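You operate a simulated robot arm through the tools that you are given. There is no shell and no other tool.

You run a simulated two-armed robot. Do the job below in one go: nothing can be reset, and whatever is moved stays where it is left.

TASK
Park the pump and finish the middle joint with the green jointer.
Fine: rub it smooth, sweep the crumbs off with the wooden brush, put both tools back. Set down upright: wooden brush. What is to be rubbed or washed off counts as gone when no trace of it is left.

It is judged by the outcome, as a careful person would: the job done as asked, and still so three seconds after it is handed in. It fails if anything else is knocked over, pushed out of place, dropped, spilled or broken.

THE ROBOT
Two 7-joint arms with two-finger grippers on one trunk that stands fixed in place. Base frame: the origin is at the foot of the trunk, x ahead of it, y to its left, z up. Units: m, degrees, N and s.
The left shoulder is at [0.085, 0.216, 1.117], the right one opposite. With the tool pointing down near the work surface each hand reaches from about 0.32 to 0.82 m from the base axis, measured 20 degrees to its own side. Payload 3.18 kg a hand.
The TCP of each hand is the grasp point between the finger pads, 0.03 m short of the fingertips. In the tool frame z runs along the fingers and y along their closing line. The gripper opens to 0.144 m; its body begins 0.103 m behind the TCP.
Orientation is that of the tool frame in the base frame, as a unit quaternion [w, x, y, z]. With the fingers straight down and closing along the base's y, the tool's x points along the base's -x, its y along +y and its z along -z.

THE INTERFACE
- The arms move only by the tool drive_tool. It takes "left_plan", "right_plan" or both (then of equal length, played together; a hand with none holds still); each is one flat list of numbers, 7 for each row, row after row: the turn, a rotation vector about the tool's x, y, z in units of 4 degrees (1.0 is 4 degrees), then the shift along the tool's x, y, z in units of 20 mm (1.0 is 20 mm), then the closure in counts, from 0 (fully open) to 255 (shut). In form: [wx, wy, wz, tx, ty, tz, fingers, wx, wy, wz, tx, ty, tz, fingers, ...]. A call has 1 to 20 rows; each row shifts and turns the commanded pose from where the row before left it, along the tool's axes as they then stand. A call with a number of a shift or a turn outside -1 to 1 is refused whole. Each row takes 0.2 s and may step no farther than 0.05 m and 8.6 degrees from the row before; otherwise, or with a gripper value out of range, the whole call is refused. A pose out of reach is approached as far as the arm can. The call stops where the force on the tool passes 90 N (or 10 N more than at its start, if that is more) or the arm is blocked; 0.2 s more then pass. The fingers move at their own pace (about 0.1867 m/s each) and stop on an object; they squeeze with about 26 N. The grip force told is the motor's: it shows also when the fingers shut on nothing. Time passes only in rows, and 0.2 s behind the last, so rows that do not move let the fingers close. The reply holds the time, the measured pose of the TCP, the force on the tool along the base axes, the opening and the grip force, in the units named above and with some noise, with the torque about the TCP (base axes, N m) and any sound that the robot's microphone picked up.
- Cameras (640 x 400 px; columns grow to the right, rows downward): "scene" is now at [0.1718, -0.0488, 1.3466]; the picture's right is [-0.53, -0.85, 0.00], its down [-0.14, 0.09, -0.99] and it looks along [0.83, -0.53, -0.17] (base axes); focal length 221 px, centre (320, 200). "left" rides on the left gripper at [0.076, -0.016, -0.143] in its tool frame; the picture's right is [0.21, 0.98, 0.00], its down [-0.84, 0.18, -0.51] and it looks along [-0.50, 0.11, 0.86] (tool axes); focal length 218 px, centre (320, 200). "right" rides on the right gripper at [0.077, 0.016, -0.143] in its tool frame; the picture's right is [-0.21, 0.98, 0.00], its down [-0.84, -0.18, -0.51] and it looks along [-0.50, -0.11, 0.86] (tool axes); focal length 218 px, centre (320, 200). There is no depth. A picture from a camera that has moved, and an enlarged one, comes with that camera's place and axes in the base frame and with its lens.
- capture(camera): a new picture of that camera. It takes no simulated time.
- lift_body(by): moves the trunk up (or, below 0, down) by that many m; the arms and the scene camera ride with it, the base frame stays. It gives what a move gives, with no picture.
- pan_tilt(pan, tilt): turns the head with the scene camera to pan (to the left, within 80 degrees either way) and tilt (down, from -29 to 69), counted from straight ahead of the robot (the tilt from the chest, where the trunk bows). It gives what a move gives.
- close_up(camera, box): a new picture of the part [left, top, right, bottom] of that camera's present view, enlarged. It takes no simulated time.
- close_job(): hands the job in; it is judged then, once.

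Places have to be worked out from the pictures, the camera data and where the tool is seen. Open the grippers and draw the arms clear of the work before you hand the job in, unless the task says otherwise.

The tools are called after "Request:" as a command line: name --argument value ..., lists and objects as JSON in quotes. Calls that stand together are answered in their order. drive_tool: Moves the arms, as the interface text tells. Its arguments: {"type":"object","properties":{"left_plan":{"type":"array","items":{"type":"number"}},"right_plan":{"type":"array","items":{"type":"number"}}},"required":[]} The other tools are called the same way: lift_body (by) moves the trunk up or down; pan_tilt (pan, tilt) turns the head that bears the scene camera; capture (camera) takes a picture; close_up (camera, box) takes an enlarged picture of a part of a camera's view; close_job () hands the job in.

At the start:

```text
time: 0.0
left_ee_pos: [0.3412, -0.0297, 1.2907]
left_ee_rot: [0.001, 0.0, 1.0, 0.0]
left_contact_force: [0.3, -0.3, 0.3]
left_ft_torque: [0.01, -0.02, 0.01]
left_grip_width: 0.1439
left_gripper_force: 0.1
right_ee_pos: [0.4103, -0.4758, 1.2232]
right_ee_rot: [0.0, 0.0, 1.0, 0.0]
right_contact_force: [-0.1, 0.2, 0.2]
right_ft_torque: [0.0, 0.02, -0.04]
right_grip_width: 0.1441
right_gripper_force: 0.1
trunk travel left (down, up): [-0.2, 0.169]
head pan, tilt (commanded): [-32.3, 9.6]
```

scene: 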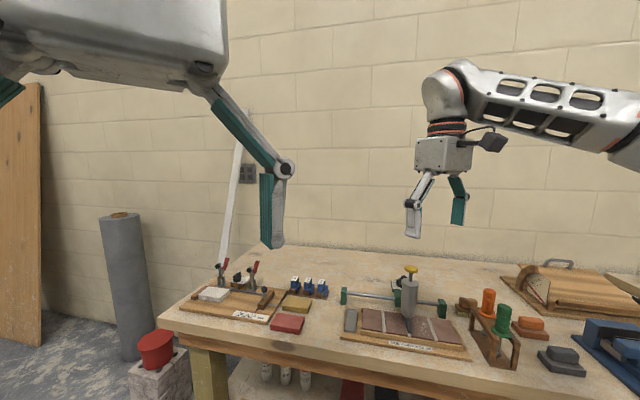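
right: 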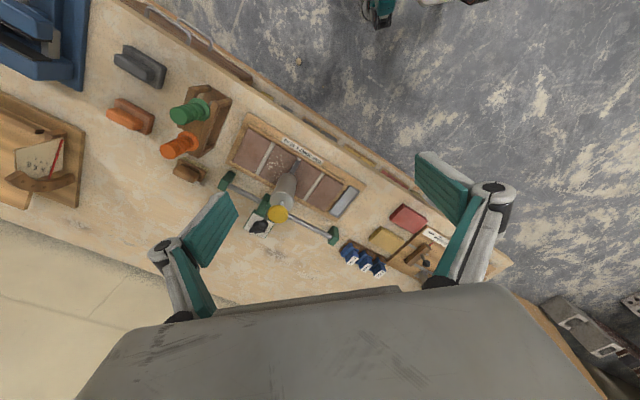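
left: 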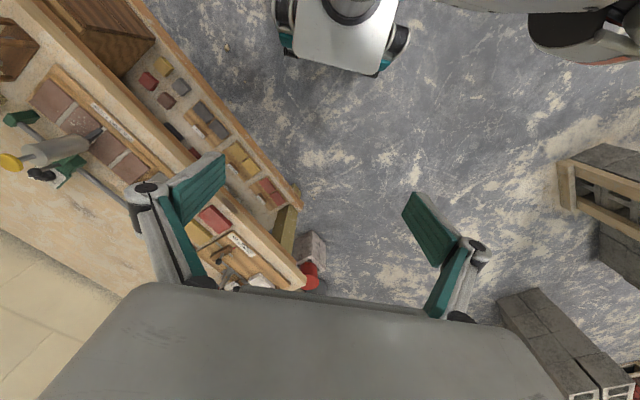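

The pictures show a bench with a slab board (tiles with joints), a pump on a rail, a rack with orange and green jointers, and brushes. I take closer views before moving.

Request:
close_up --camera "scene" --box '[320, 250, 480, 370]'

Request:
close_up --camera "scene" --box '[440, 260, 600, 380]'

Request:
close_up --camera "right" --box '[80, 30, 240, 190]'

Request:
close_up --camera "right" --box '[210, 100, 370, 260]'

```text
3.33 times, centred on (400, 310) of scene
camera zoom: at [0.1718, -0.0488, 1.3466], right [-0.53, -0.85, 0.0], down [-0.14, 0.09, -0.99], along [0.83, -0.53, -0.17], focal length 737 px, centre (53, -167)
```

zoom: 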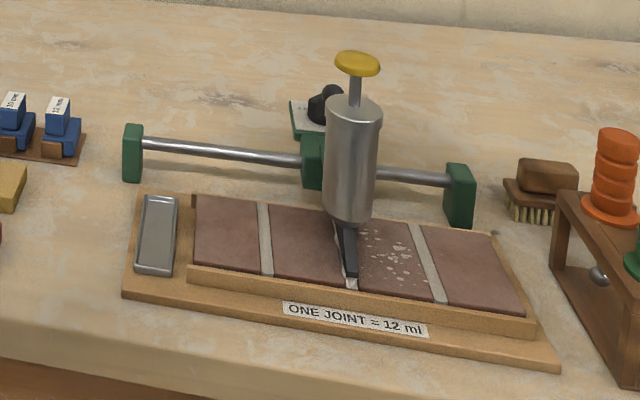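

```text
3.33 times, centred on (520, 320) of scene
camera zoom: at [0.1718, -0.0488, 1.3466], right [-0.53, -0.85, 0.0], down [-0.14, 0.09, -0.99], along [0.83, -0.53, -0.17], focal length 737 px, centre (-347, -200)
```

zoom: 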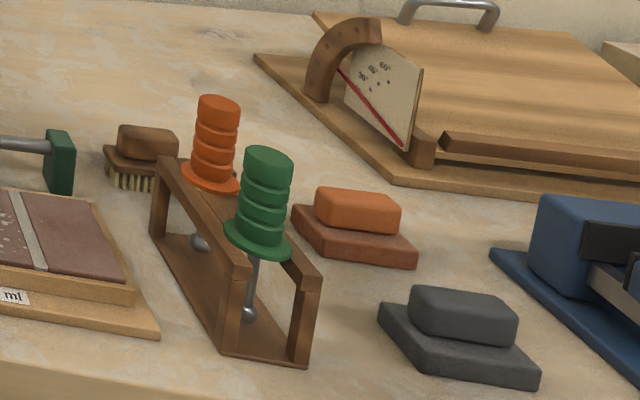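

```text
2.50 times, centred on (160, 110) of right
camera zoom: at [0.3341, -0.4585, 1.3653], right [0.21, 0.98, 0.0], down [0.84, -0.18, 0.51], along [0.5, -0.11, -0.86], focal length 546 px, centre (720, 425)
```

zoom: 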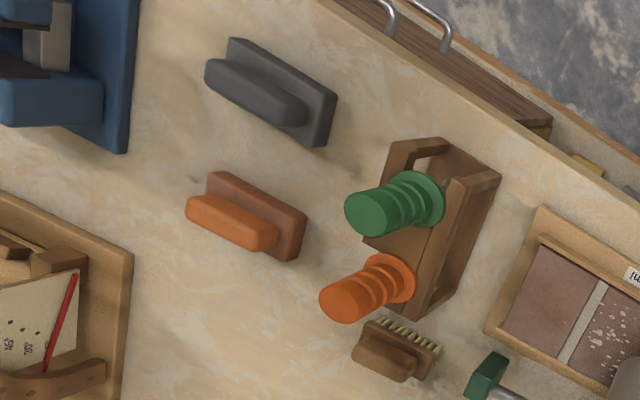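

```text
2.50 times, centred on (290, 180) of right
camera zoom: at [0.3341, -0.4585, 1.3653], right [0.21, 0.98, 0.0], down [0.84, -0.18, 0.51], along [0.5, -0.11, -0.86], focal length 546 px, centre (395, 250)
```

zoom: 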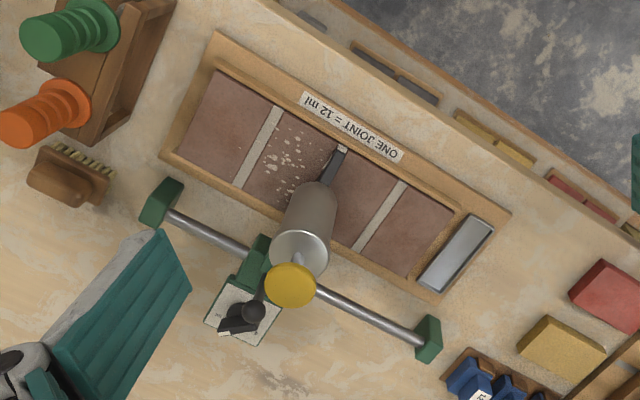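

The board's middle is near [0.49, -0.55, 0.89] by triangulation. I turn the head toward it for a more central view.

Request:
pan_tilt --pan -55 --tilt 36

Request:
capture --camera "scene"

Request:
close_up --camera "scene" --box '[240, 130, 400, 230]'

```text
time: 0.9
left_ee_pos: [0.344, -0.0297, 1.2898]
left_ee_rot: [0.002, -0.009, 1.0, 0.0]
left_contact_force: [40.0, -65.4, -1.7]
left_ft_torque: [9.82, 5.86, 7.03]
left_grip_width: 0.144
left_gripper_force: 0.0
right_ee_pos: [0.4109, -0.475, 1.2233]
right_ee_rot: [0.0, 0.0, 1.0, -0.001]
right_contact_force: [1.1, 0.4, 0.2]
right_ft_torque: [-0.03, 0.01, 0.01]
right_grip_width: 0.1439
right_gripper_force: 0.1
trunk travel left (down, up): [-0.2, 0.169]
head pan, tilt (commanded): [-55.0, 36.0]
```

```text
taken
camera scene: at [0.1594, -0.0632, 1.3234], right [-0.69, -0.72, 0.0], down [-0.29, 0.28, -0.91], along [0.66, -0.64, -0.4], focal length 221 px, centre (320, 200)
```

scene: 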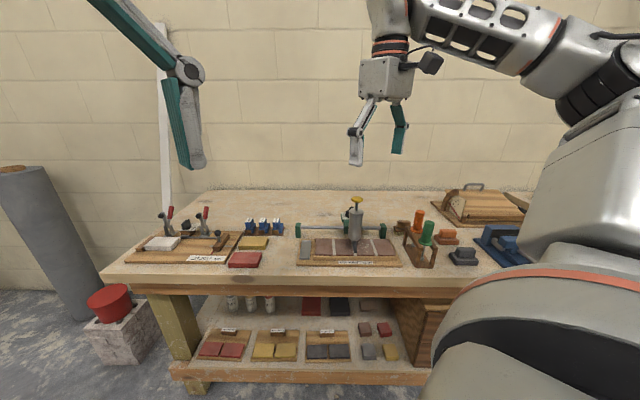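

```text
4.00 times, centred on (320, 180) of scene
camera zoom: at [0.1594, -0.0632, 1.3234], right [-0.69, -0.72, 0.0], down [-0.29, 0.28, -0.91], along [0.66, -0.64, -0.4], focal length 884 px, centre (320, 280)
```

zoom: 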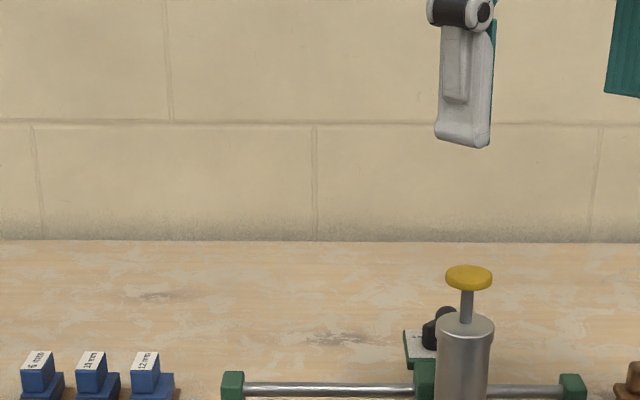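

The head pressed against the left arm (about 77 N at the left tool) before it got to the asked angle. I turn it back first, then I'll move the left arm out to the left.

Request:
pan_tilt --pan -32.3 --tilt 9.6

```text
time: 1.8
left_ee_pos: [0.3399, -0.0297, 1.2912]
left_ee_rot: [0.001, 0.002, 1.0, 0.0]
left_contact_force: [0.2, -0.6, 0.4]
left_ft_torque: [0.0, -0.01, 0.0]
left_grip_width: 0.1442
left_gripper_force: 0.0
right_ee_pos: [0.41, -0.4751, 1.2228]
right_ee_rot: [0.0, 0.001, 1.0, 0.0]
right_contact_force: [0.0, 0.0, 0.7]
right_ft_torque: [0.0, -0.02, -0.02]
right_grip_width: 0.1441
right_gripper_force: 0.0
trunk travel left (down, up): [-0.2, 0.169]
head pan, tilt (commanded): [-32.3, 9.6]
```

Contact is gone. I now move the left hand forward and to the left, away from the head.

Request:
drive_tool --left_plan '[0, 0, 0, -0.8, 0.5, 0, 0, 0, 0, 0, -0.8, 0.8, 0, 0, 0, 0, 0, -0.6, 1, 0, 0, 0, 0, 0, -0.5, 1, 0, 0, 0, 0, 0, -0.4, 1, 0, 0, 0, 0, 0, -0.4, 1, 0, 0, 0, 0, 0, -0.4, 1, 0, 0, 0, 0, 0, -0.4, 1, 0, 0, 0, 0, 0, -0.4, 1, 0, 0, 0, 0, 0, -0.4, 1, 0, 0, 0, 0, 0, -0.4, 1, 0, 0, 0, 0, 0, 0, 1, 0, 0, 0, 0, 0, 0, 1, 0, 0, 0, 0, 0, 0, 1, 0, 0, 0, 0, 0, 0, 1, 0, 0, 0, 0, 0, 0, 1, 0, 0, 0, 0, 0, 0, 1, 0, 0]'

```text
time: 5.4
left_ee_pos: [0.413, 0.2283, 1.2606]
left_ee_rot: [0.003, -0.003, 1.0, -0.003]
left_contact_force: [0.8, 0.3, -0.3]
left_ft_torque: [-0.01, 0.02, 0.01]
left_grip_width: 0.1437
left_gripper_force: 0.1
left hand out of reach, approached as far as the arm can: row 10, 11, 12, 13, 14, 16, 17
right_ee_pos: [0.4113, -0.4762, 1.223]
right_ee_rot: [0.0, 0.001, 1.0, 0.001]
right_contact_force: [0.6, -1.4, 0.3]
right_ft_torque: [0.01, 0.0, 0.02]
right_grip_width: 0.1441
right_gripper_force: 0.1
trunk travel left (down, up): [-0.2, 0.169]
head pan, tilt (commanded): [-32.3, 9.6]
```

The left hand is now at [0.41, 0.23, 1.26], clear of the head. I try the head turn again.

Request:
pan_tilt --pan -50 --tilt 30

Request:
capture --camera "scene"

```text
time: 6.3
left_ee_pos: [0.4121, 0.2283, 1.2609]
left_ee_rot: [0.002, -0.002, 1.0, -0.004]
left_contact_force: [-0.4, 0.8, 0.2]
left_ft_torque: [0.03, 0.02, 0.01]
left_grip_width: 0.1438
left_gripper_force: 0.1
right_ee_pos: [0.4101, -0.4767, 1.2226]
right_ee_rot: [0.0, 0.001, 1.0, 0.0]
right_contact_force: [-0.2, 0.6, 0.4]
right_ft_torque: [0.02, -0.01, 0.01]
right_grip_width: 0.144
right_gripper_force: 0.1
trunk travel left (down, up): [-0.2, 0.169]
head pan, tilt (commanded): [-50.0, 30.0]
```

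```text
taken
camera scene: at [0.1514, -0.0685, 1.3137], right [-0.77, -0.64, 0.0], down [-0.32, 0.38, -0.87], along [0.56, -0.66, -0.5], focal length 221 px, centre (320, 200)
```

scene: 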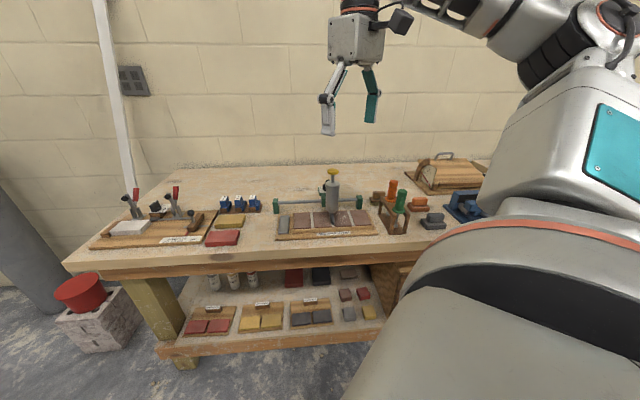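

The head turned freely this time. I take sharp enlargements of the board, the pump and the rack.

Request:
close_up --camera "scene" --box '[265, 160, 375, 245]'

Request:
close_up --camera "scene" --box '[360, 160, 450, 245]'

Request:
close_up --camera "scene" --box '[310, 165, 350, 205]'

Request:
close_up --camera "scene" --box '[315, 195, 375, 240]'

```text
4.71 times, centred on (320, 202) of scene
camera zoom: at [0.1514, -0.0685, 1.3137], right [-0.77, -0.64, 0.0], down [-0.32, 0.38, -0.87], along [0.56, -0.66, -0.5], focal length 1040 px, centre (320, 188)
```

zoom: 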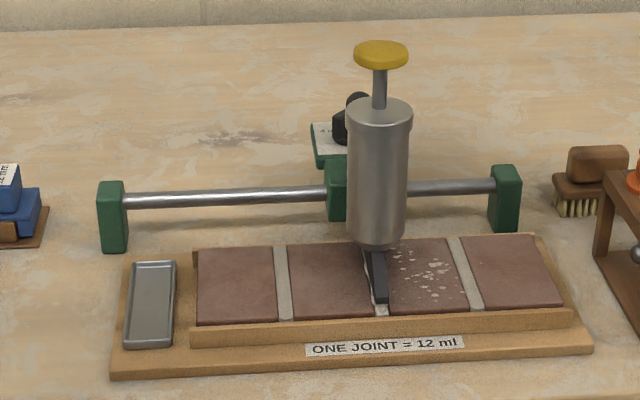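

```text
4.71 times, centred on (405, 202) of scene
camera zoom: at [0.1514, -0.0685, 1.3137], right [-0.77, -0.64, 0.0], down [-0.32, 0.38, -0.87], along [0.56, -0.66, -0.5], focal length 1040 px, centre (-80, 188)
```

zoom: 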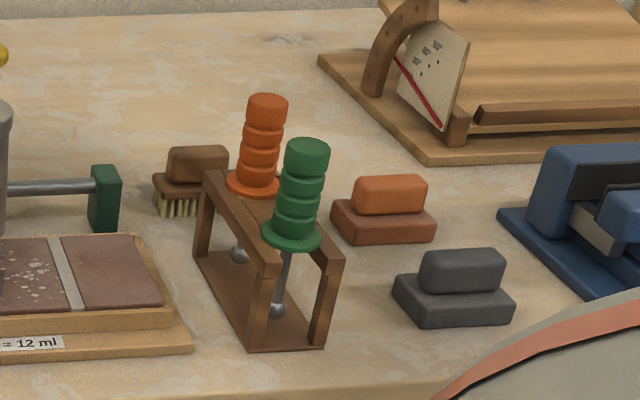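

```text
10.00 times, centred on (330, 185) of scene
camera zoom: at [0.1514, -0.0685, 1.3137], right [-0.77, -0.64, 0.0], down [-0.32, 0.38, -0.87], along [0.56, -0.66, -0.5], focal length 2211 px, centre (220, 350)
```

zoom: 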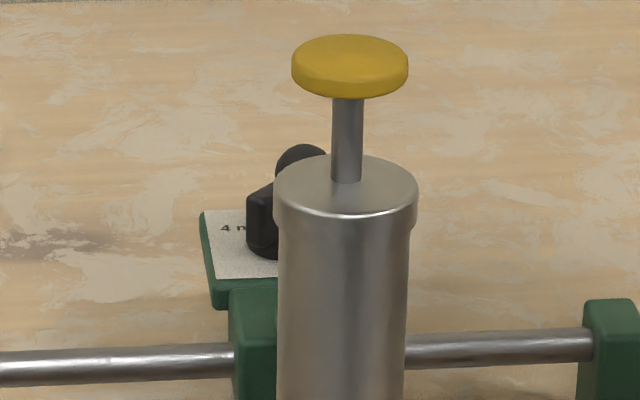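

```text
8.89 times, centred on (345, 218) of scene
camera zoom: at [0.1514, -0.0685, 1.3137], right [-0.77, -0.64, 0.0], down [-0.32, 0.38, -0.87], along [0.56, -0.66, -0.5], focal length 1965 px, centre (98, 44)
```

zoom: 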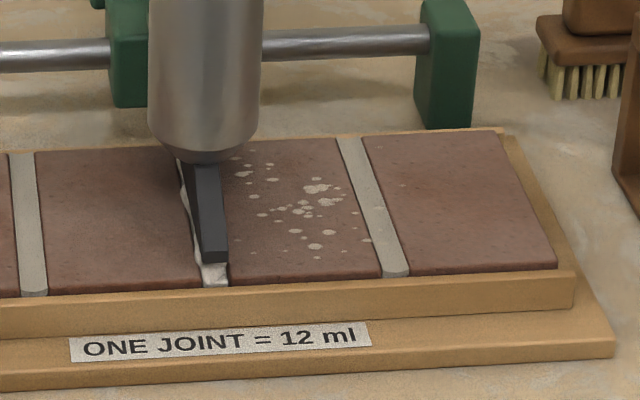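

The table is turned 45 degrees: its front edge runs along (0.707, 0.707) and the joints run along (0.707, -0.707). I zoom the right camera on the rack, brush, tray and nozzle.

Request:
close_up --camera "right" --box '[155, 70, 245, 190]'

Request:
close_up --camera "right" --box '[225, 110, 375, 230]'

Request:
close_up --camera "right" --box '[270, 140, 320, 190]'

Request:
close_up --camera "right" --box '[240, 190, 300, 240]'

Request:
close_up --camera "scene" --box '[370, 180, 420, 240]'

```text
3.33 times, centred on (200, 130) of right
camera zoom: at [0.3341, -0.4586, 1.3653], right [0.21, 0.98, 0.0], down [0.84, -0.18, 0.51], along [0.5, -0.11, -0.86], focal length 728 px, centre (720, 433)
```

zoom: 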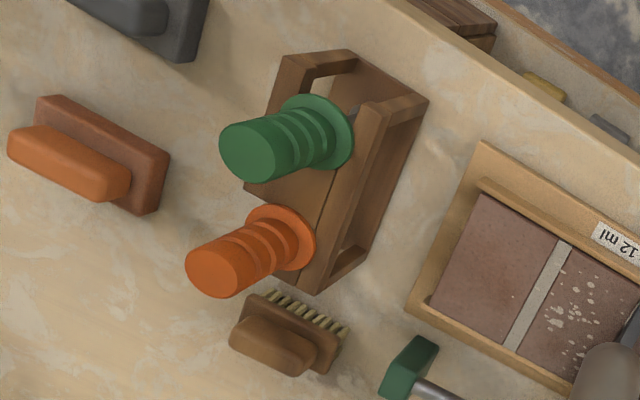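

```text
3.33 times, centred on (300, 170) of right
camera zoom: at [0.3341, -0.4586, 1.3653], right [0.21, 0.98, 0.0], down [0.84, -0.18, 0.51], along [0.5, -0.11, -0.86], focal length 728 px, centre (387, 300)
```

zoom: 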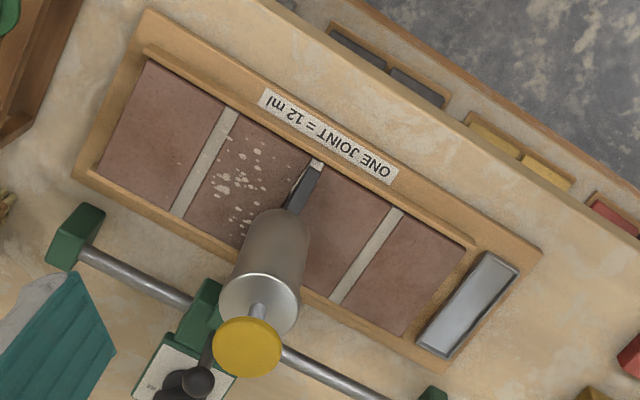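

```text
8.00 times, centred on (295, 165) of right
camera zoom: at [0.3341, -0.4586, 1.3653], right [0.21, 0.98, 0.0], down [0.84, -0.18, 0.51], along [0.5, -0.11, -0.86], focal length 1746 px, centre (520, 480)
```

zoom: 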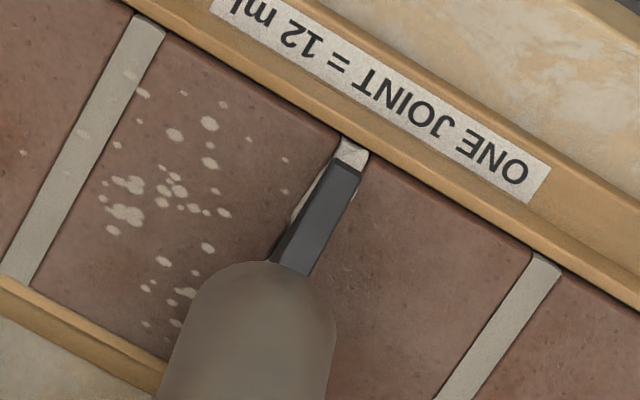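

```text
8.00 times, centred on (270, 215) of right
camera zoom: at [0.3341, -0.4586, 1.3653], right [0.21, 0.98, 0.0], down [0.84, -0.18, 0.51], along [0.5, -0.11, -0.86], focal length 1746 px, centre (720, 80)
```

zoom: 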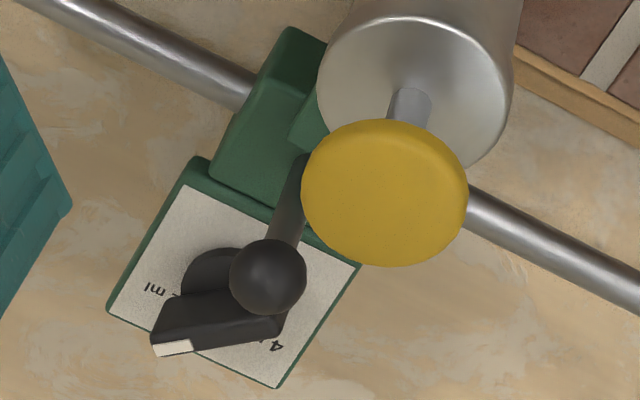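

```text
6.67 times, centred on (395, 210) of scene
camera zoom: at [0.1514, -0.0685, 1.3137], right [-0.77, -0.64, 0.0], down [-0.32, 0.38, -0.87], along [0.56, -0.66, -0.5], focal length 1474 px, centre (-180, 133)
```

zoom: 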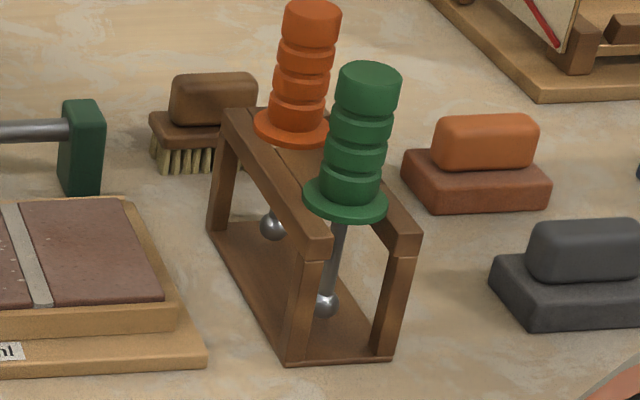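

I see a dose dial and a black ball-ended lever behind the carriage, and a metal tray at the left end of the board that looks like the parking spot. I turn the right hand 45 degrees so it squares with the bench.

Request:
drive_tool --right_plan '[0, 0, 1, 0, 0, 0, 0, 0, 0, 1, 0, 0, 0, 0, 0, 0, 1, 0, 0, 0, 0, 0, 0, 1, 0, 0, 0, 0, 0, 0, 1, 0, 0, 0, 0, 0, 0, 1, 0, 0, 0, 0, 0, 0, 1, 0, 0, 0, 0, 0, 0, 1, 0, 0, 0, 0, 0, 0, 1, 0, 0, 0, 0, 0, 0, 1, 0, 0, 0, 0, 0, 0, 1, 0, 0, 0, 0, 0, 0, 0.25, 0, 0, 0, 0]'

Request:
capture --camera "right"

```text
time: 8.9
left_ee_pos: [0.4124, 0.2279, 1.2603]
left_ee_rot: [0.003, -0.003, 1.0, -0.004]
left_contact_force: [0.1, 0.5, -0.2]
left_ft_torque: [-0.01, 0.0, 0.01]
left_grip_width: 0.1436
left_gripper_force: 0.0
right_ee_pos: [0.4384, -0.5112, 1.2272]
right_ee_rot: [0.0, 0.383, 0.924, 0.0]
right_contact_force: [-0.2, -0.4, 0.4]
right_ft_torque: [-0.01, 0.03, 0.03]
right_grip_width: 0.1438
right_gripper_force: 0.1
right hand out of reach, approached as far as the arm can: row 10, 11, 12
trunk travel left (down, up): [-0.2, 0.169]
head pan, tilt (commanded): [-50.0, 30.0]
```

```text
taken
camera right: at [0.3967, -0.4445, 1.3687], right [0.84, 0.54, 0.0], down [0.47, -0.72, 0.51], along [0.28, -0.43, -0.86], focal length 218 px, centre (320, 200)
```

right: 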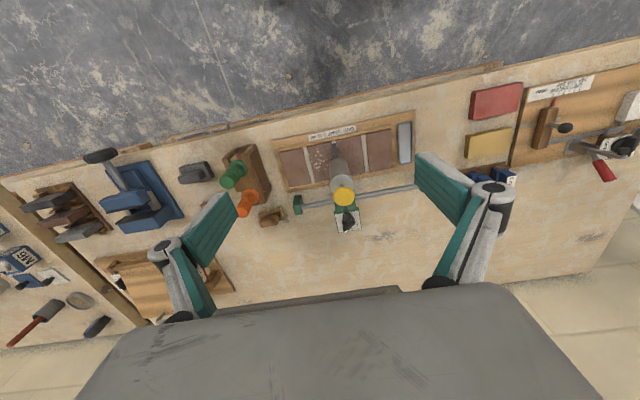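

The hand is square with the bench, though the arm was at a limit at this height. I lower it to about z 1.13 and check where it settles.

Request:
drive_tool --right_plan '[0, 0, 0, 0, 0, 1, 0, 0, 0, 0, 0, 0, 1, 0, 0, 0, 0, 0, 0, 1, 0, 0, 0, 0, 0, 0, 1, 0, 0, 0, 0, 0, 0, 0.6, 0]'

Request:
capture --camera "right"

```text
time: 10.1
left_ee_pos: [0.413, 0.2272, 1.2597]
left_ee_rot: [0.002, -0.004, 1.0, -0.003]
left_contact_force: [0.5, -0.1, -0.2]
left_ft_torque: [0.02, -0.01, 0.0]
left_grip_width: 0.1439
left_gripper_force: 0.0
right_ee_pos: [0.4471, -0.5455, 1.1485]
right_ee_rot: [0.0, 0.382, 0.924, 0.001]
right_contact_force: [0.0, -0.7, -0.3]
right_ft_torque: [0.03, -0.01, 0.02]
right_grip_width: 0.1436
right_gripper_force: 0.2
right hand out of reach, approached as far as the arm can: row 1, 2, 3, 4, 5
trunk travel left (down, up): [-0.2, 0.169]
head pan, tilt (commanded): [-50.0, 30.0]
```

```text
taken
camera right: at [0.4046, -0.479, 1.291], right [0.84, 0.55, 0.0], down [0.47, -0.72, 0.51], along [0.28, -0.42, -0.86], focal length 218 px, centre (320, 200)
```

right: 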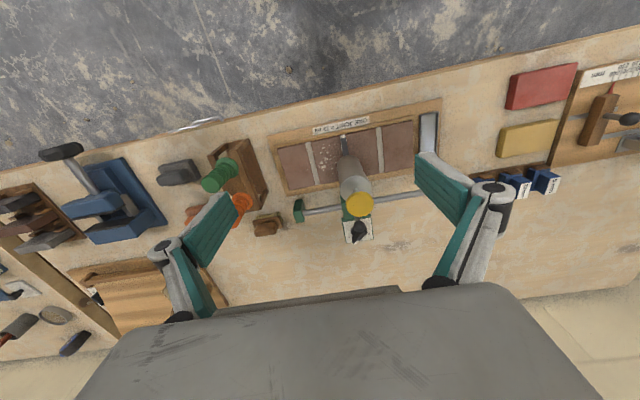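

The arm still sits off the commanded spot; it seems to want to be further out. I move it out toward the pump (away from the robot), fingertips still well above the pump knob.

Request:
drive_tool --right_plan '[0, 0, 0, -1, 0, 0, 0, 0, 0, 0, -1, 0, 0, 0, 0, 0, 0, -1, 0, 0, 0, 0, 0, 0, -1, 0, 0, 0, 0, 0, 0, -1, 0, 0, 0]'

Request:
capture --camera "right"

Request:
capture --camera "scene"

```text
time: 11.3
left_ee_pos: [0.4134, 0.2285, 1.2604]
left_ee_rot: [0.002, -0.004, 1.0, -0.003]
left_contact_force: [-1.0, -0.2, -0.4]
left_ft_torque: [0.01, 0.01, 0.04]
left_grip_width: 0.144
left_gripper_force: 0.1
right_ee_pos: [0.5144, -0.6125, 1.1491]
right_ee_rot: [0.0, 0.383, 0.924, 0.0]
right_contact_force: [0.6, 0.0, -0.3]
right_ft_torque: [0.0, 0.0, 0.02]
right_grip_width: 0.1443
right_gripper_force: 0.1
trunk travel left (down, up): [-0.2, 0.169]
head pan, tilt (commanded): [-50.0, 30.0]
```

```text
taken
camera right: at [0.4737, -0.5467, 1.2917], right [0.84, 0.54, 0.0], down [0.47, -0.72, 0.51], along [0.28, -0.43, -0.86], focal length 218 px, centre (320, 200)
```

right: 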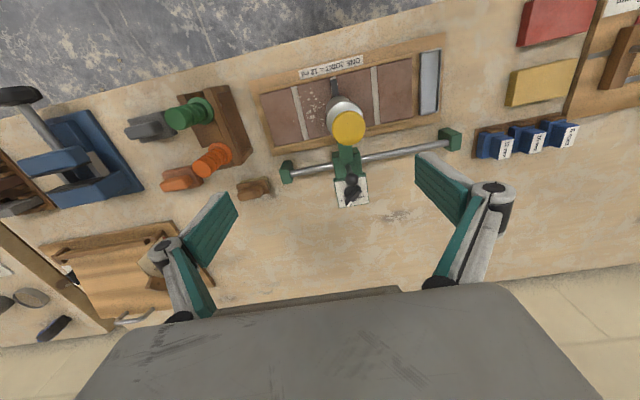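

```text
taken
camera scene: at [0.1516, -0.0684, 1.3136], right [-0.77, -0.64, 0.0], down [-0.32, 0.38, -0.87], along [0.56, -0.66, -0.5], focal length 221 px, centre (320, 200)
```

scene: 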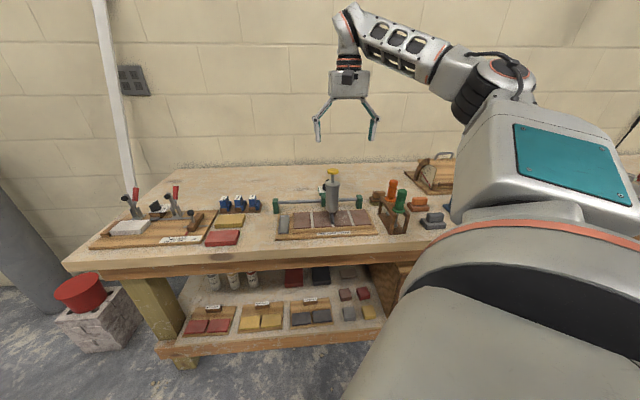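

The arm tracks well here, at [0.514, -0.613, 1.149]. I zoom in on the carriage, lever, dial and nozzle from this view.

Request:
close_up --camera "right" --box '[270, 70, 470, 220]'

Request:
close_up --camera "right" --box '[310, 80, 390, 220]'

Request:
close_up --camera "right" --box '[120, 70, 280, 210]'

```text
2.67 times, centred on (370, 145) of right
camera zoom: at [0.4737, -0.5467, 1.2917], right [0.84, 0.54, 0.0], down [0.47, -0.72, 0.51], along [0.28, -0.43, -0.86], focal length 582 px, centre (187, 347)
```

zoom: 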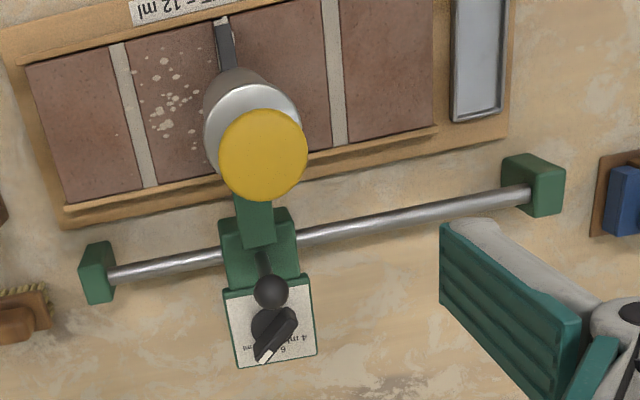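

```text
2.86 times, centred on (350, 150) of right
camera zoom: at [0.4737, -0.5467, 1.2917], right [0.84, 0.54, 0.0], down [0.47, -0.72, 0.51], along [0.28, -0.43, -0.86], focal length 624 px, centre (234, 343)
```

zoom: 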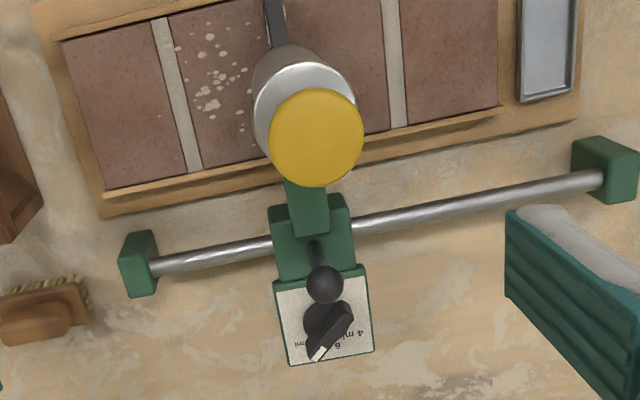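

```text
2.86 times, centred on (200, 140) of right
camera zoom: at [0.4737, -0.5467, 1.2917], right [0.84, 0.54, 0.0], down [0.47, -0.72, 0.51], along [0.28, -0.43, -0.86], focal length 624 px, centre (663, 371)
```

zoom: 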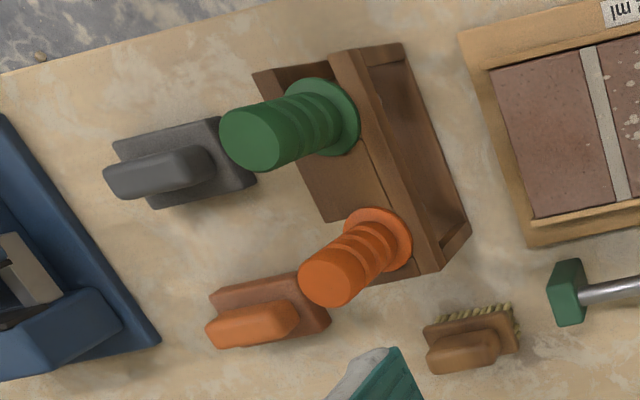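

The lever and dial sit on the sliding carriage. I want a side view of this mechanism before touching it, so I turn the right hand a quarter turn the other way and go to the right of the pump, staying above everything.

Request:
drive_tool --right_plan '[0, 0, -1, 0, 0, 0, 0, 0, 0, -1, 0, 0, 0, 0, 0, 0, -1, 0, 0, 0, 0, 0, 0, -1, 0, 0, 0, 0, 0, 0, -1, 0, 0, 0, 0, 0, 0, -1, 0, 0, 0, 0, 0, 0, -1, 0, 0, 0, 0, 0, 0, -1, 0, 0, 0, 0, 0, 0, -1, 0, 0, 0, 0, 0, 0, -1, 0, 0, 0, 0, 0, 0, -1, 0, 0, 0, 0, 0, 0, -1, 0, 0, 0, 0, 0, 0, -1, 0, 0, 0, 0, 0, 0, -1, 0, 0, 0, 0, 0, 0, -1, 0, 0, 0, 0, 0, 0, -1, 0, 0, 0, 0, 0, 0, -1, 0, 0, 0, 0, 0, 0, -1, 0, 0, 0, 0, 0, 0, -1, 0, 0, 0, 0, 0, 0, -1, 0, 0, 0, 0]'

Request:
drive_tool --right_plan '[0, 0, -1, 0, 0, 0, 0, 0, 0, -1, 0, 0, 0, 0, 0, 0, -0.5, 0, 0, 0, 0, 0, 0, 0, 1, -0.5, 0, 0, 0, 0, 0, 1, -0.5, 0, 0, 0, 0, 0, 1, -0.5, 0.5, 0, 0, 0, 0, 1, -0.5, 1, 0, 0, 0, 0, 1, -0.5, 1, 0]'

Request:
capture --camera "right"

```text
time: 15.5
left_ee_pos: [0.4116, 0.228, 1.2616]
left_ee_rot: [0.003, -0.003, 1.0, -0.004]
left_contact_force: [0.7, 0.1, -0.8]
left_ft_torque: [0.0, 0.02, -0.03]
left_grip_width: 0.1441
left_gripper_force: 0.2
right_ee_pos: [0.5169, -0.616, 1.1513]
right_ee_rot: [0.001, -0.3, 0.954, 0.0]
right_contact_force: [-0.5, 0.2, 0.1]
right_ft_torque: [-0.01, 0.02, 0.03]
right_grip_width: 0.1438
right_gripper_force: 0.1
trunk travel left (down, up): [-0.2, 0.169]
head pan, tilt (commanded): [-50.0, 30.0]
```

```text
time: 17.3
left_ee_pos: [0.4132, 0.228, 1.2596]
left_ee_rot: [0.002, -0.004, 1.0, -0.002]
left_contact_force: [-0.5, 0.4, -0.5]
left_ft_torque: [0.05, 0.0, -0.03]
left_grip_width: 0.1441
left_gripper_force: 0.2
right_ee_pos: [0.4813, -0.7203, 1.0975]
right_ee_rot: [0.001, -0.382, 0.924, 0.001]
right_contact_force: [-0.7, 0.3, -0.2]
right_ft_torque: [0.02, -0.02, 0.03]
right_grip_width: 0.1442
right_gripper_force: 0.1
trunk travel left (down, up): [-0.2, 0.169]
head pan, tilt (commanded): [-50.0, 30.0]
```

```text
taken
camera right: at [0.4157, -0.7637, 1.2404], right [-0.54, 0.84, 0.0], down [0.72, 0.47, 0.51], along [0.43, 0.28, -0.86], focal length 218 px, centre (320, 200)
```

right: 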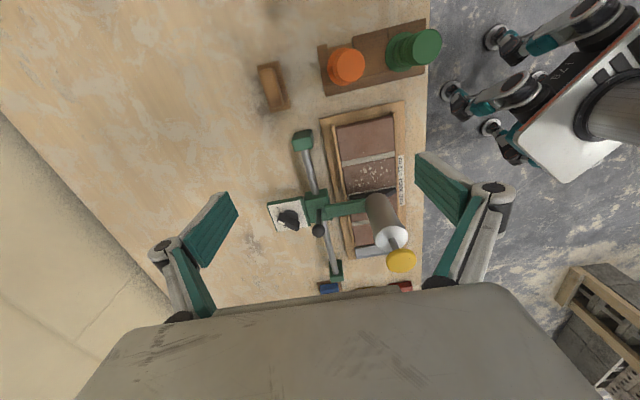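

Request:
close_up --camera "right" --box '[250, 170, 430, 290]'

Request:
close_up --camera "right" --box '[240, 10, 450, 140]'

```text
3.33 times, centred on (340, 230) of right
camera zoom: at [0.4157, -0.7637, 1.2404], right [-0.54, 0.84, 0.0], down [0.72, 0.47, 0.51], along [0.43, 0.28, -0.86], focal length 728 px, centre (253, 100)
```

zoom: 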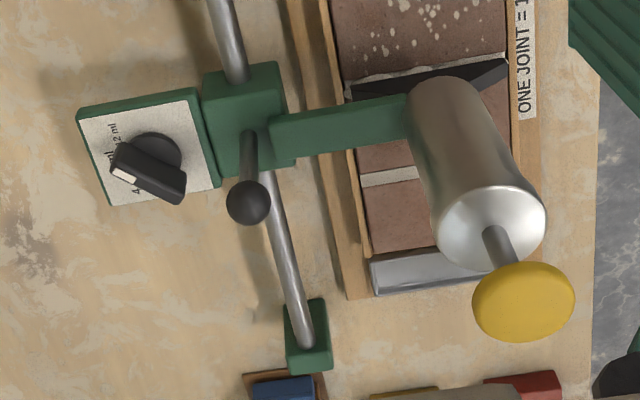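

```text
3.05 times, centred on (345, 75) of right
camera zoom: at [0.4157, -0.7637, 1.2404], right [-0.54, 0.84, 0.0], down [0.72, 0.47, 0.51], along [0.43, 0.28, -0.86], focal length 665 px, centre (244, 581)
```

zoom: 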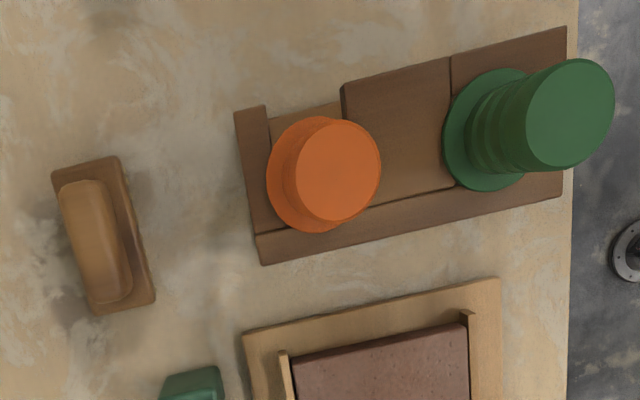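

The side view shows it clearly: a vertical ball handle on the carriage, a green arm to the pump, and the tray in line at the rail's left end. I turn the hand back square and go over the pump (about u -0.034, w 0.771 in bench axes), staying above its knob.

Request:
drive_tool --right_plan '[0, 0, 0, 0, 0, -1, 0, 0, 0, 0, 0, 0, -1, 0, 0, 0, 1, 0, 0, 0, 0, 0, 0, 1, 0, 0, 0, 0, 0, 0, 1, 0, 0, 0, 0, 0, 0, 1, 0, 0, 0, 0, 0, 0, 1, 0, 0, 0, 0, 0, 0, 1, 0, 0, 0, 0, 0, 0, 1, 0, 0, 0, 0, 0, 0, 1, 0, 0, 0, 0, 0, 0, 1, 0, 0, 0, 0, 0, 0, 1, 0, 0, 0, 0, 0, 0, 1, 0, 0, 0, 0, 0, 0, 1, 0, 0, 0, 0, 0, 0, 1, 0, 0, 0, 0, 0, 0, 1, 0, 0, 0, 0, 0, 0, 1, 0, 0, 0, 0, 0, 0, 1, 0, 0, 0, 0, 0, 0, 1, 0, 0, 0, 0, 0, 0, 1, 0, 0, 0, 0]'

Request:
drive_tool --right_plan '[0, 0, 1, 0, 0, 0, 0, 0, 0, 1, 0, 0, 0, 0, 0, 0, 1, 0, 0, 0, 0, 0, 0, 1, 0, 0, 0, 0, 0, 0, 0.5, 0, 0, 0, 0, 0, 0, 0, 0.4, 0.9, 0, 0, 0, 0, 0, 0.5, 0.9, 0, 0, 0, 0, 0, 0.5, 1, 0, 0, 0, 0, 0, 0.5, 1, 0, 0, 0, 0, 0, 0.5, 1, 0, 0, 0, 0, 0, 0.5, 1, 0, 0, 0, 0, 0, 0.5, 0.5, 0, 0, 0, 0, 0, 0.5, 0.4, 0, 0]'

Request:
capture --camera "right"

Request:
capture --camera "scene"

```text
time: 21.5
left_ee_pos: [0.4133, 0.2278, 1.2602]
left_ee_rot: [0.003, -0.003, 1.0, -0.003]
left_contact_force: [-0.1, -0.2, 0.3]
left_ft_torque: [0.01, -0.01, -0.02]
left_grip_width: 0.144
left_gripper_force: 0.1
right_ee_pos: [0.4805, -0.7205, 1.1403]
right_ee_rot: [0.0, 0.235, 0.972, -0.001]
right_contact_force: [0.4, 0.0, -0.2]
right_ft_torque: [0.0, 0.0, 0.02]
right_grip_width: 0.144
right_gripper_force: 0.0
trunk travel left (down, up): [-0.2, 0.169]
head pan, tilt (commanded): [-50.0, 30.0]
```

```text
time: 24.3
left_ee_pos: [0.4134, 0.229, 1.2609]
left_ee_rot: [0.002, -0.003, 1.0, -0.003]
left_contact_force: [-0.7, -0.3, -0.2]
left_ft_torque: [0.02, -0.02, 0.01]
left_grip_width: 0.144
left_gripper_force: 0.0
right_ee_pos: [0.5327, -0.6102, 1.1566]
right_ee_rot: [-0.001, 0.381, 0.925, 0.001]
right_contact_force: [-1.0, -0.1, 0.1]
right_ft_torque: [-0.01, 0.05, -0.02]
right_grip_width: 0.1439
right_gripper_force: 0.1
right hand out of reach, approached as far as the arm can: row 10, 11, 12, 13
trunk travel left (down, up): [-0.2, 0.169]
head pan, tilt (commanded): [-50.0, 30.0]
```

```text
taken
camera right: at [0.4903, -0.5443, 1.2984], right [0.84, 0.55, 0.0], down [0.47, -0.72, 0.5], along [0.27, -0.42, -0.86], focal length 218 px, centre (320, 200)
```

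right: 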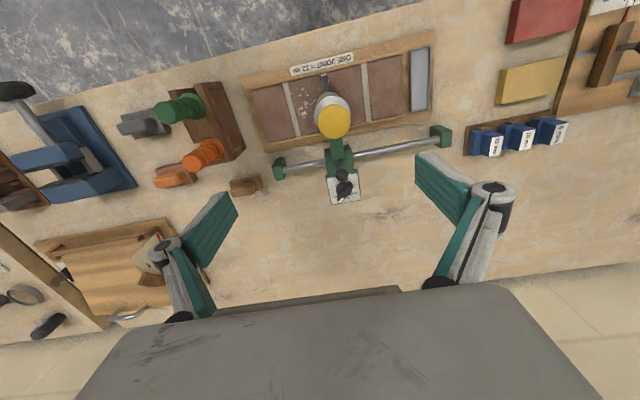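

```text
taken
camera scene: at [0.1516, -0.0686, 1.3136], right [-0.77, -0.64, 0.0], down [-0.32, 0.38, -0.87], along [0.56, -0.66, -0.5], focal length 221 px, centre (320, 200)
```

scene: 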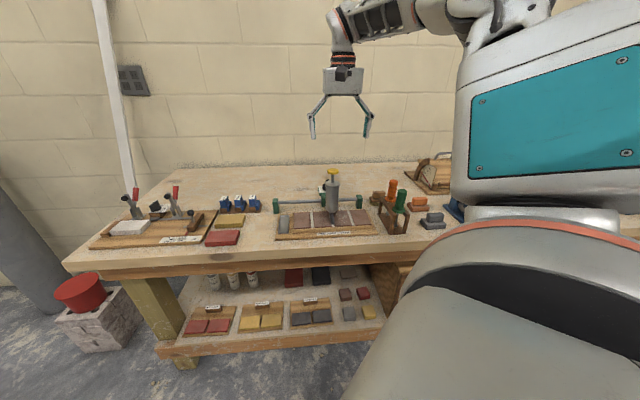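

The arm hits a limit with this much clockwise yaw; a yaw of about -15 degrees should suit both the pump's present and parked places. I turn the hand back 30 degrees and centre it over the pump, still high.

Request:
drive_tool --right_plan '[0, 0, -1, 0, 0, 0, 0, 0, 0, -1, 0, 0, 0, 0, 0, 0, -1, 0, 0, 0, 0, 0, 0, -1, 0, 0, 0, 0, 0, 0, -1, 0, 0, 0, 0, 0, 0, -1, 0, 0, 0, 0, 0, 0, -1, 0, 0, 0, 0, 0, 0, -0.5, 0, 0, 0, 0, 0, 0, 0, 0.55, 0.92, 0, 0, 0, 0, 0, 0.55, 0.92, 0, 0, 0, 0, 0, 0, 0, 0, 0]'

Request:
capture --camera "right"

Request:
close_up --camera "scene" --box '[260, 60, 440, 240]'

```text
time: 26.7
left_ee_pos: [0.4124, 0.2282, 1.2591]
left_ee_rot: [0.002, -0.004, 1.0, -0.004]
left_contact_force: [0.8, 0.4, -0.2]
left_ft_torque: [0.02, -0.02, -0.02]
left_grip_width: 0.144
left_gripper_force: 0.0
right_ee_pos: [0.5183, -0.5704, 1.1552]
right_ee_rot: [0.001, 0.131, 0.991, 0.0]
right_contact_force: [0.5, 0.1, -0.9]
right_ft_torque: [-0.03, -0.03, -0.01]
right_grip_width: 0.144
right_gripper_force: 0.2
trunk travel left (down, up): [-0.2, 0.169]
head pan, tilt (commanded): [-50.0, 30.0]
```

```text
taken
camera right: at [0.4495, -0.5336, 1.2978], right [0.46, 0.89, 0.0], down [0.77, -0.39, 0.51], along [0.45, -0.23, -0.86], focal length 218 px, centre (320, 200)
```

right: 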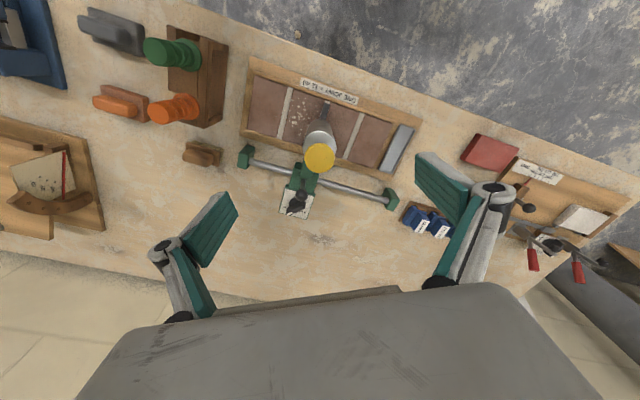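

```text
2.22 times, centred on (350, 150) of scene
camera zoom: at [0.1516, -0.0685, 1.3135], right [-0.77, -0.64, 0.0], down [-0.32, 0.38, -0.87], along [0.56, -0.66, -0.5], focal length 491 px, centre (253, 311)
```

zoom: 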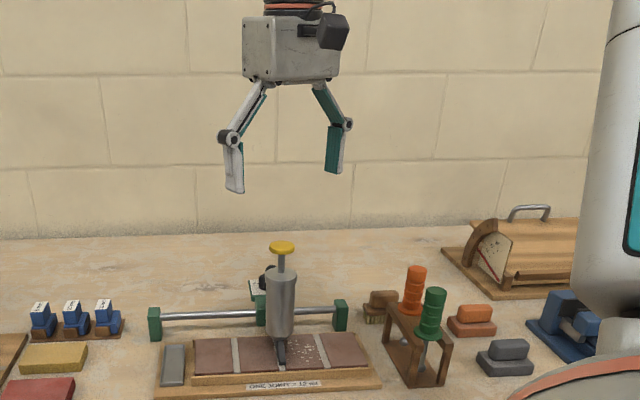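

The hand is centred over the pump's yellow knob within about 5 mm. I descend with open fingers to straddle the cylinder, TCP at about z 0.985 so the palm stays above the knob.

Request:
drive_tool --right_plan '[0, 0, 0, -0.1, 0, 1, 0, 0, 0, 0, -0.1, 0, 1, 0, 0, 0, 0, 0, 0, 1, 0, 0, 0, 0, 0, 0, 1, 0, 0, 0, 0, 0, 0, 1, 0, 0, 0, 0, 0, 0, 1, 0, 0, 0, 0, 0, 0, 1, 0, 0, 0, 0, 0, 0, 1, 0, 0, 0, 0, 0, 0, 0.5, 0]'

Request:
capture --camera "right"

Request:
close_up --camera "scene" --box '[260, 120, 400, 240]'

```text
time: 28.7
left_ee_pos: [0.4126, 0.2285, 1.2604]
left_ee_rot: [0.002, -0.004, 1.0, -0.004]
left_contact_force: [-0.1, 0.8, -0.4]
left_ft_torque: [0.02, -0.03, -0.01]
left_grip_width: 0.1438
left_gripper_force: 0.1
right_ee_pos: [0.5233, -0.5711, 0.9849]
right_ee_rot: [0.0, 0.132, 0.991, 0.001]
right_contact_force: [0.7, 0.7, 0.0]
right_ft_torque: [0.02, 0.01, 0.03]
right_grip_width: 0.1438
right_gripper_force: 0.1
trunk travel left (down, up): [-0.2, 0.169]
head pan, tilt (commanded): [-50.0, 30.0]
```

```text
taken
camera right: at [0.4539, -0.5333, 1.1277], right [0.46, 0.89, 0.0], down [0.77, -0.39, 0.51], along [0.45, -0.23, -0.86], focal length 218 px, centre (320, 200)
```

right: 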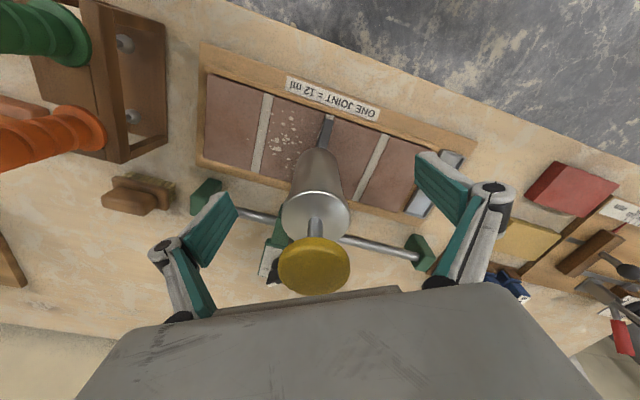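

```text
3.33 times, centred on (330, 180) of scene
camera zoom: at [0.1514, -0.0685, 1.3136], right [-0.77, -0.64, 0.0], down [-0.32, 0.38, -0.87], along [0.56, -0.66, -0.5], focal length 737 px, centre (287, 267)
```

zoom: 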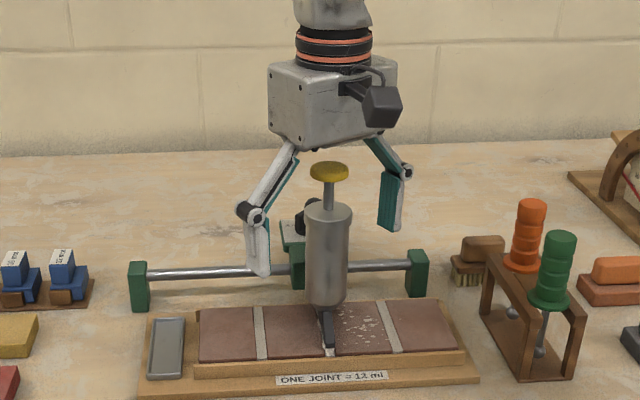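

The fingers straddle the cylinder. I narrow them to a loose fit (about 53 mm) and push a little way along the rail to the left to see if it slides.

Request:
drive_tool --right_plan '[0, 0, 0, 0, 0, 0, 160, 0, 0, 0, 0, 0, 0, 160, 0, 0, 0, 0, 0, 0, 160, 0, 0, 0, -0.25, 0.433, 0, 160, 0, 0, 0, -0.25, 0.433, 0, 160, 0, 0, 0, -0.25, 0.433, 0, 160]'

Request:
close_up --camera "scene" --box '[260, 120, 400, 240]'

```text
time: 30.1
left_ee_pos: [0.4128, 0.2285, 1.2602]
left_ee_rot: [0.003, -0.003, 1.0, -0.003]
left_contact_force: [0.2, 0.4, 1.2]
left_ft_torque: [-0.02, 0.0, 0.0]
left_grip_width: 0.144
left_gripper_force: 0.1
right_ee_pos: [0.5453, -0.5489, 0.9844]
right_ee_rot: [0.0, 0.132, 0.991, -0.001]
right_contact_force: [-0.4, -1.3, -0.5]
right_ft_torque: [-0.02, 0.03, -0.02]
right_grip_width: 0.0542
right_gripper_force: 0.2
trunk travel left (down, up): [-0.2, 0.169]
head pan, tilt (commanded): [-50.0, 30.0]
```

```text
3.33 times, centred on (330, 180) of scene
camera zoom: at [0.1516, -0.0684, 1.3136], right [-0.77, -0.64, 0.0], down [-0.32, 0.38, -0.87], along [0.56, -0.66, -0.5], focal length 737 px, centre (287, 267)
```

zoom: 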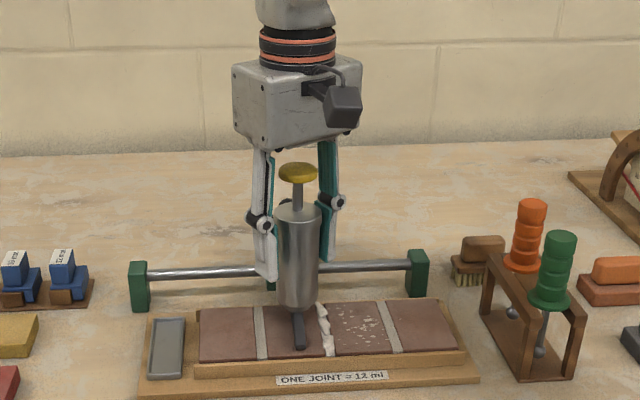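

It slides freely with about 1 N. I keep pushing about 0.11 m further toward the tray.

Request:
drive_tool --right_plan '[0, 0, 0, -0.4, 0.693, 0, 160, 0, 0, 0, -0.4, 0.693, 0, 160, 0, 0, 0, -0.4, 0.693, 0, 160, 0, 0, 0, -0.4, 0.693, 0, 160, 0, 0, 0, -0.4, 0.693, 0, 160, 0, 0, 0, -0.4, 0.693, 0, 160, 0, 0, 0, -0.3, 0.52, 0, 160, 0, 0, 0, 0, 0, 0, 160]'

Request:
close_up --camera "scene" --box '[240, 120, 380, 240]'

Request:
capture --camera "right"

```text
time: 31.9
left_ee_pos: [0.4122, 0.2285, 1.2618]
left_ee_rot: [0.003, -0.004, 1.0, -0.003]
left_contact_force: [-0.1, 0.3, -1.2]
left_ft_torque: [0.01, -0.01, -0.03]
left_grip_width: 0.1439
left_gripper_force: 0.0
right_ee_pos: [0.6284, -0.4918, 0.9926]
right_ee_rot: [-0.002, 0.129, 0.992, 0.001]
right_contact_force: [-0.5, -1.1, -0.1]
right_ft_torque: [-0.01, -0.01, 0.0]
right_grip_width: 0.0543
right_gripper_force: 0.2
right hand out of reach, approached as far as the arm can: row 5, 6, 7
trunk travel left (down, up): [-0.2, 0.169]
head pan, tilt (commanded): [-50.0, 30.0]
```

```text
3.33 times, centred on (310, 180) of scene
camera zoom: at [0.1513, -0.0685, 1.3136], right [-0.77, -0.64, 0.0], down [-0.32, 0.38, -0.87], along [0.56, -0.66, -0.5], focal length 737 px, centre (353, 267)
```

zoom: 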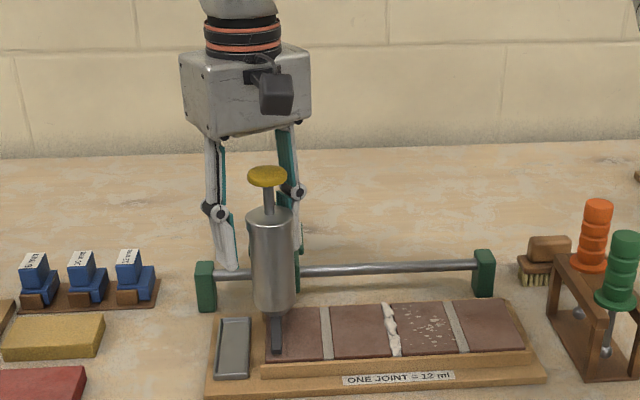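

```text
taken
camera right: at [0.5594, -0.4556, 1.1347], right [0.45, 0.89, 0.0], down [0.77, -0.39, 0.5], along [0.45, -0.23, -0.86], focal length 218 px, centre (320, 200)
```

right: 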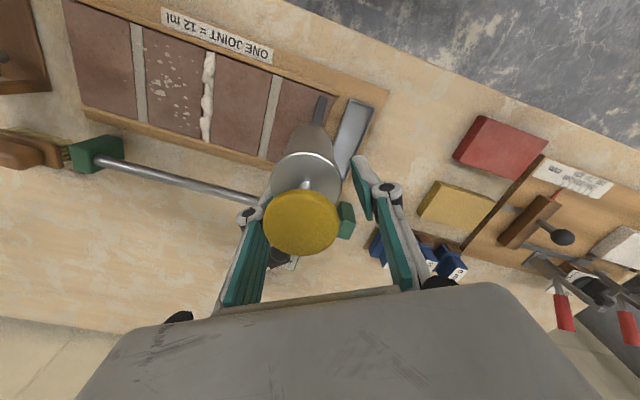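

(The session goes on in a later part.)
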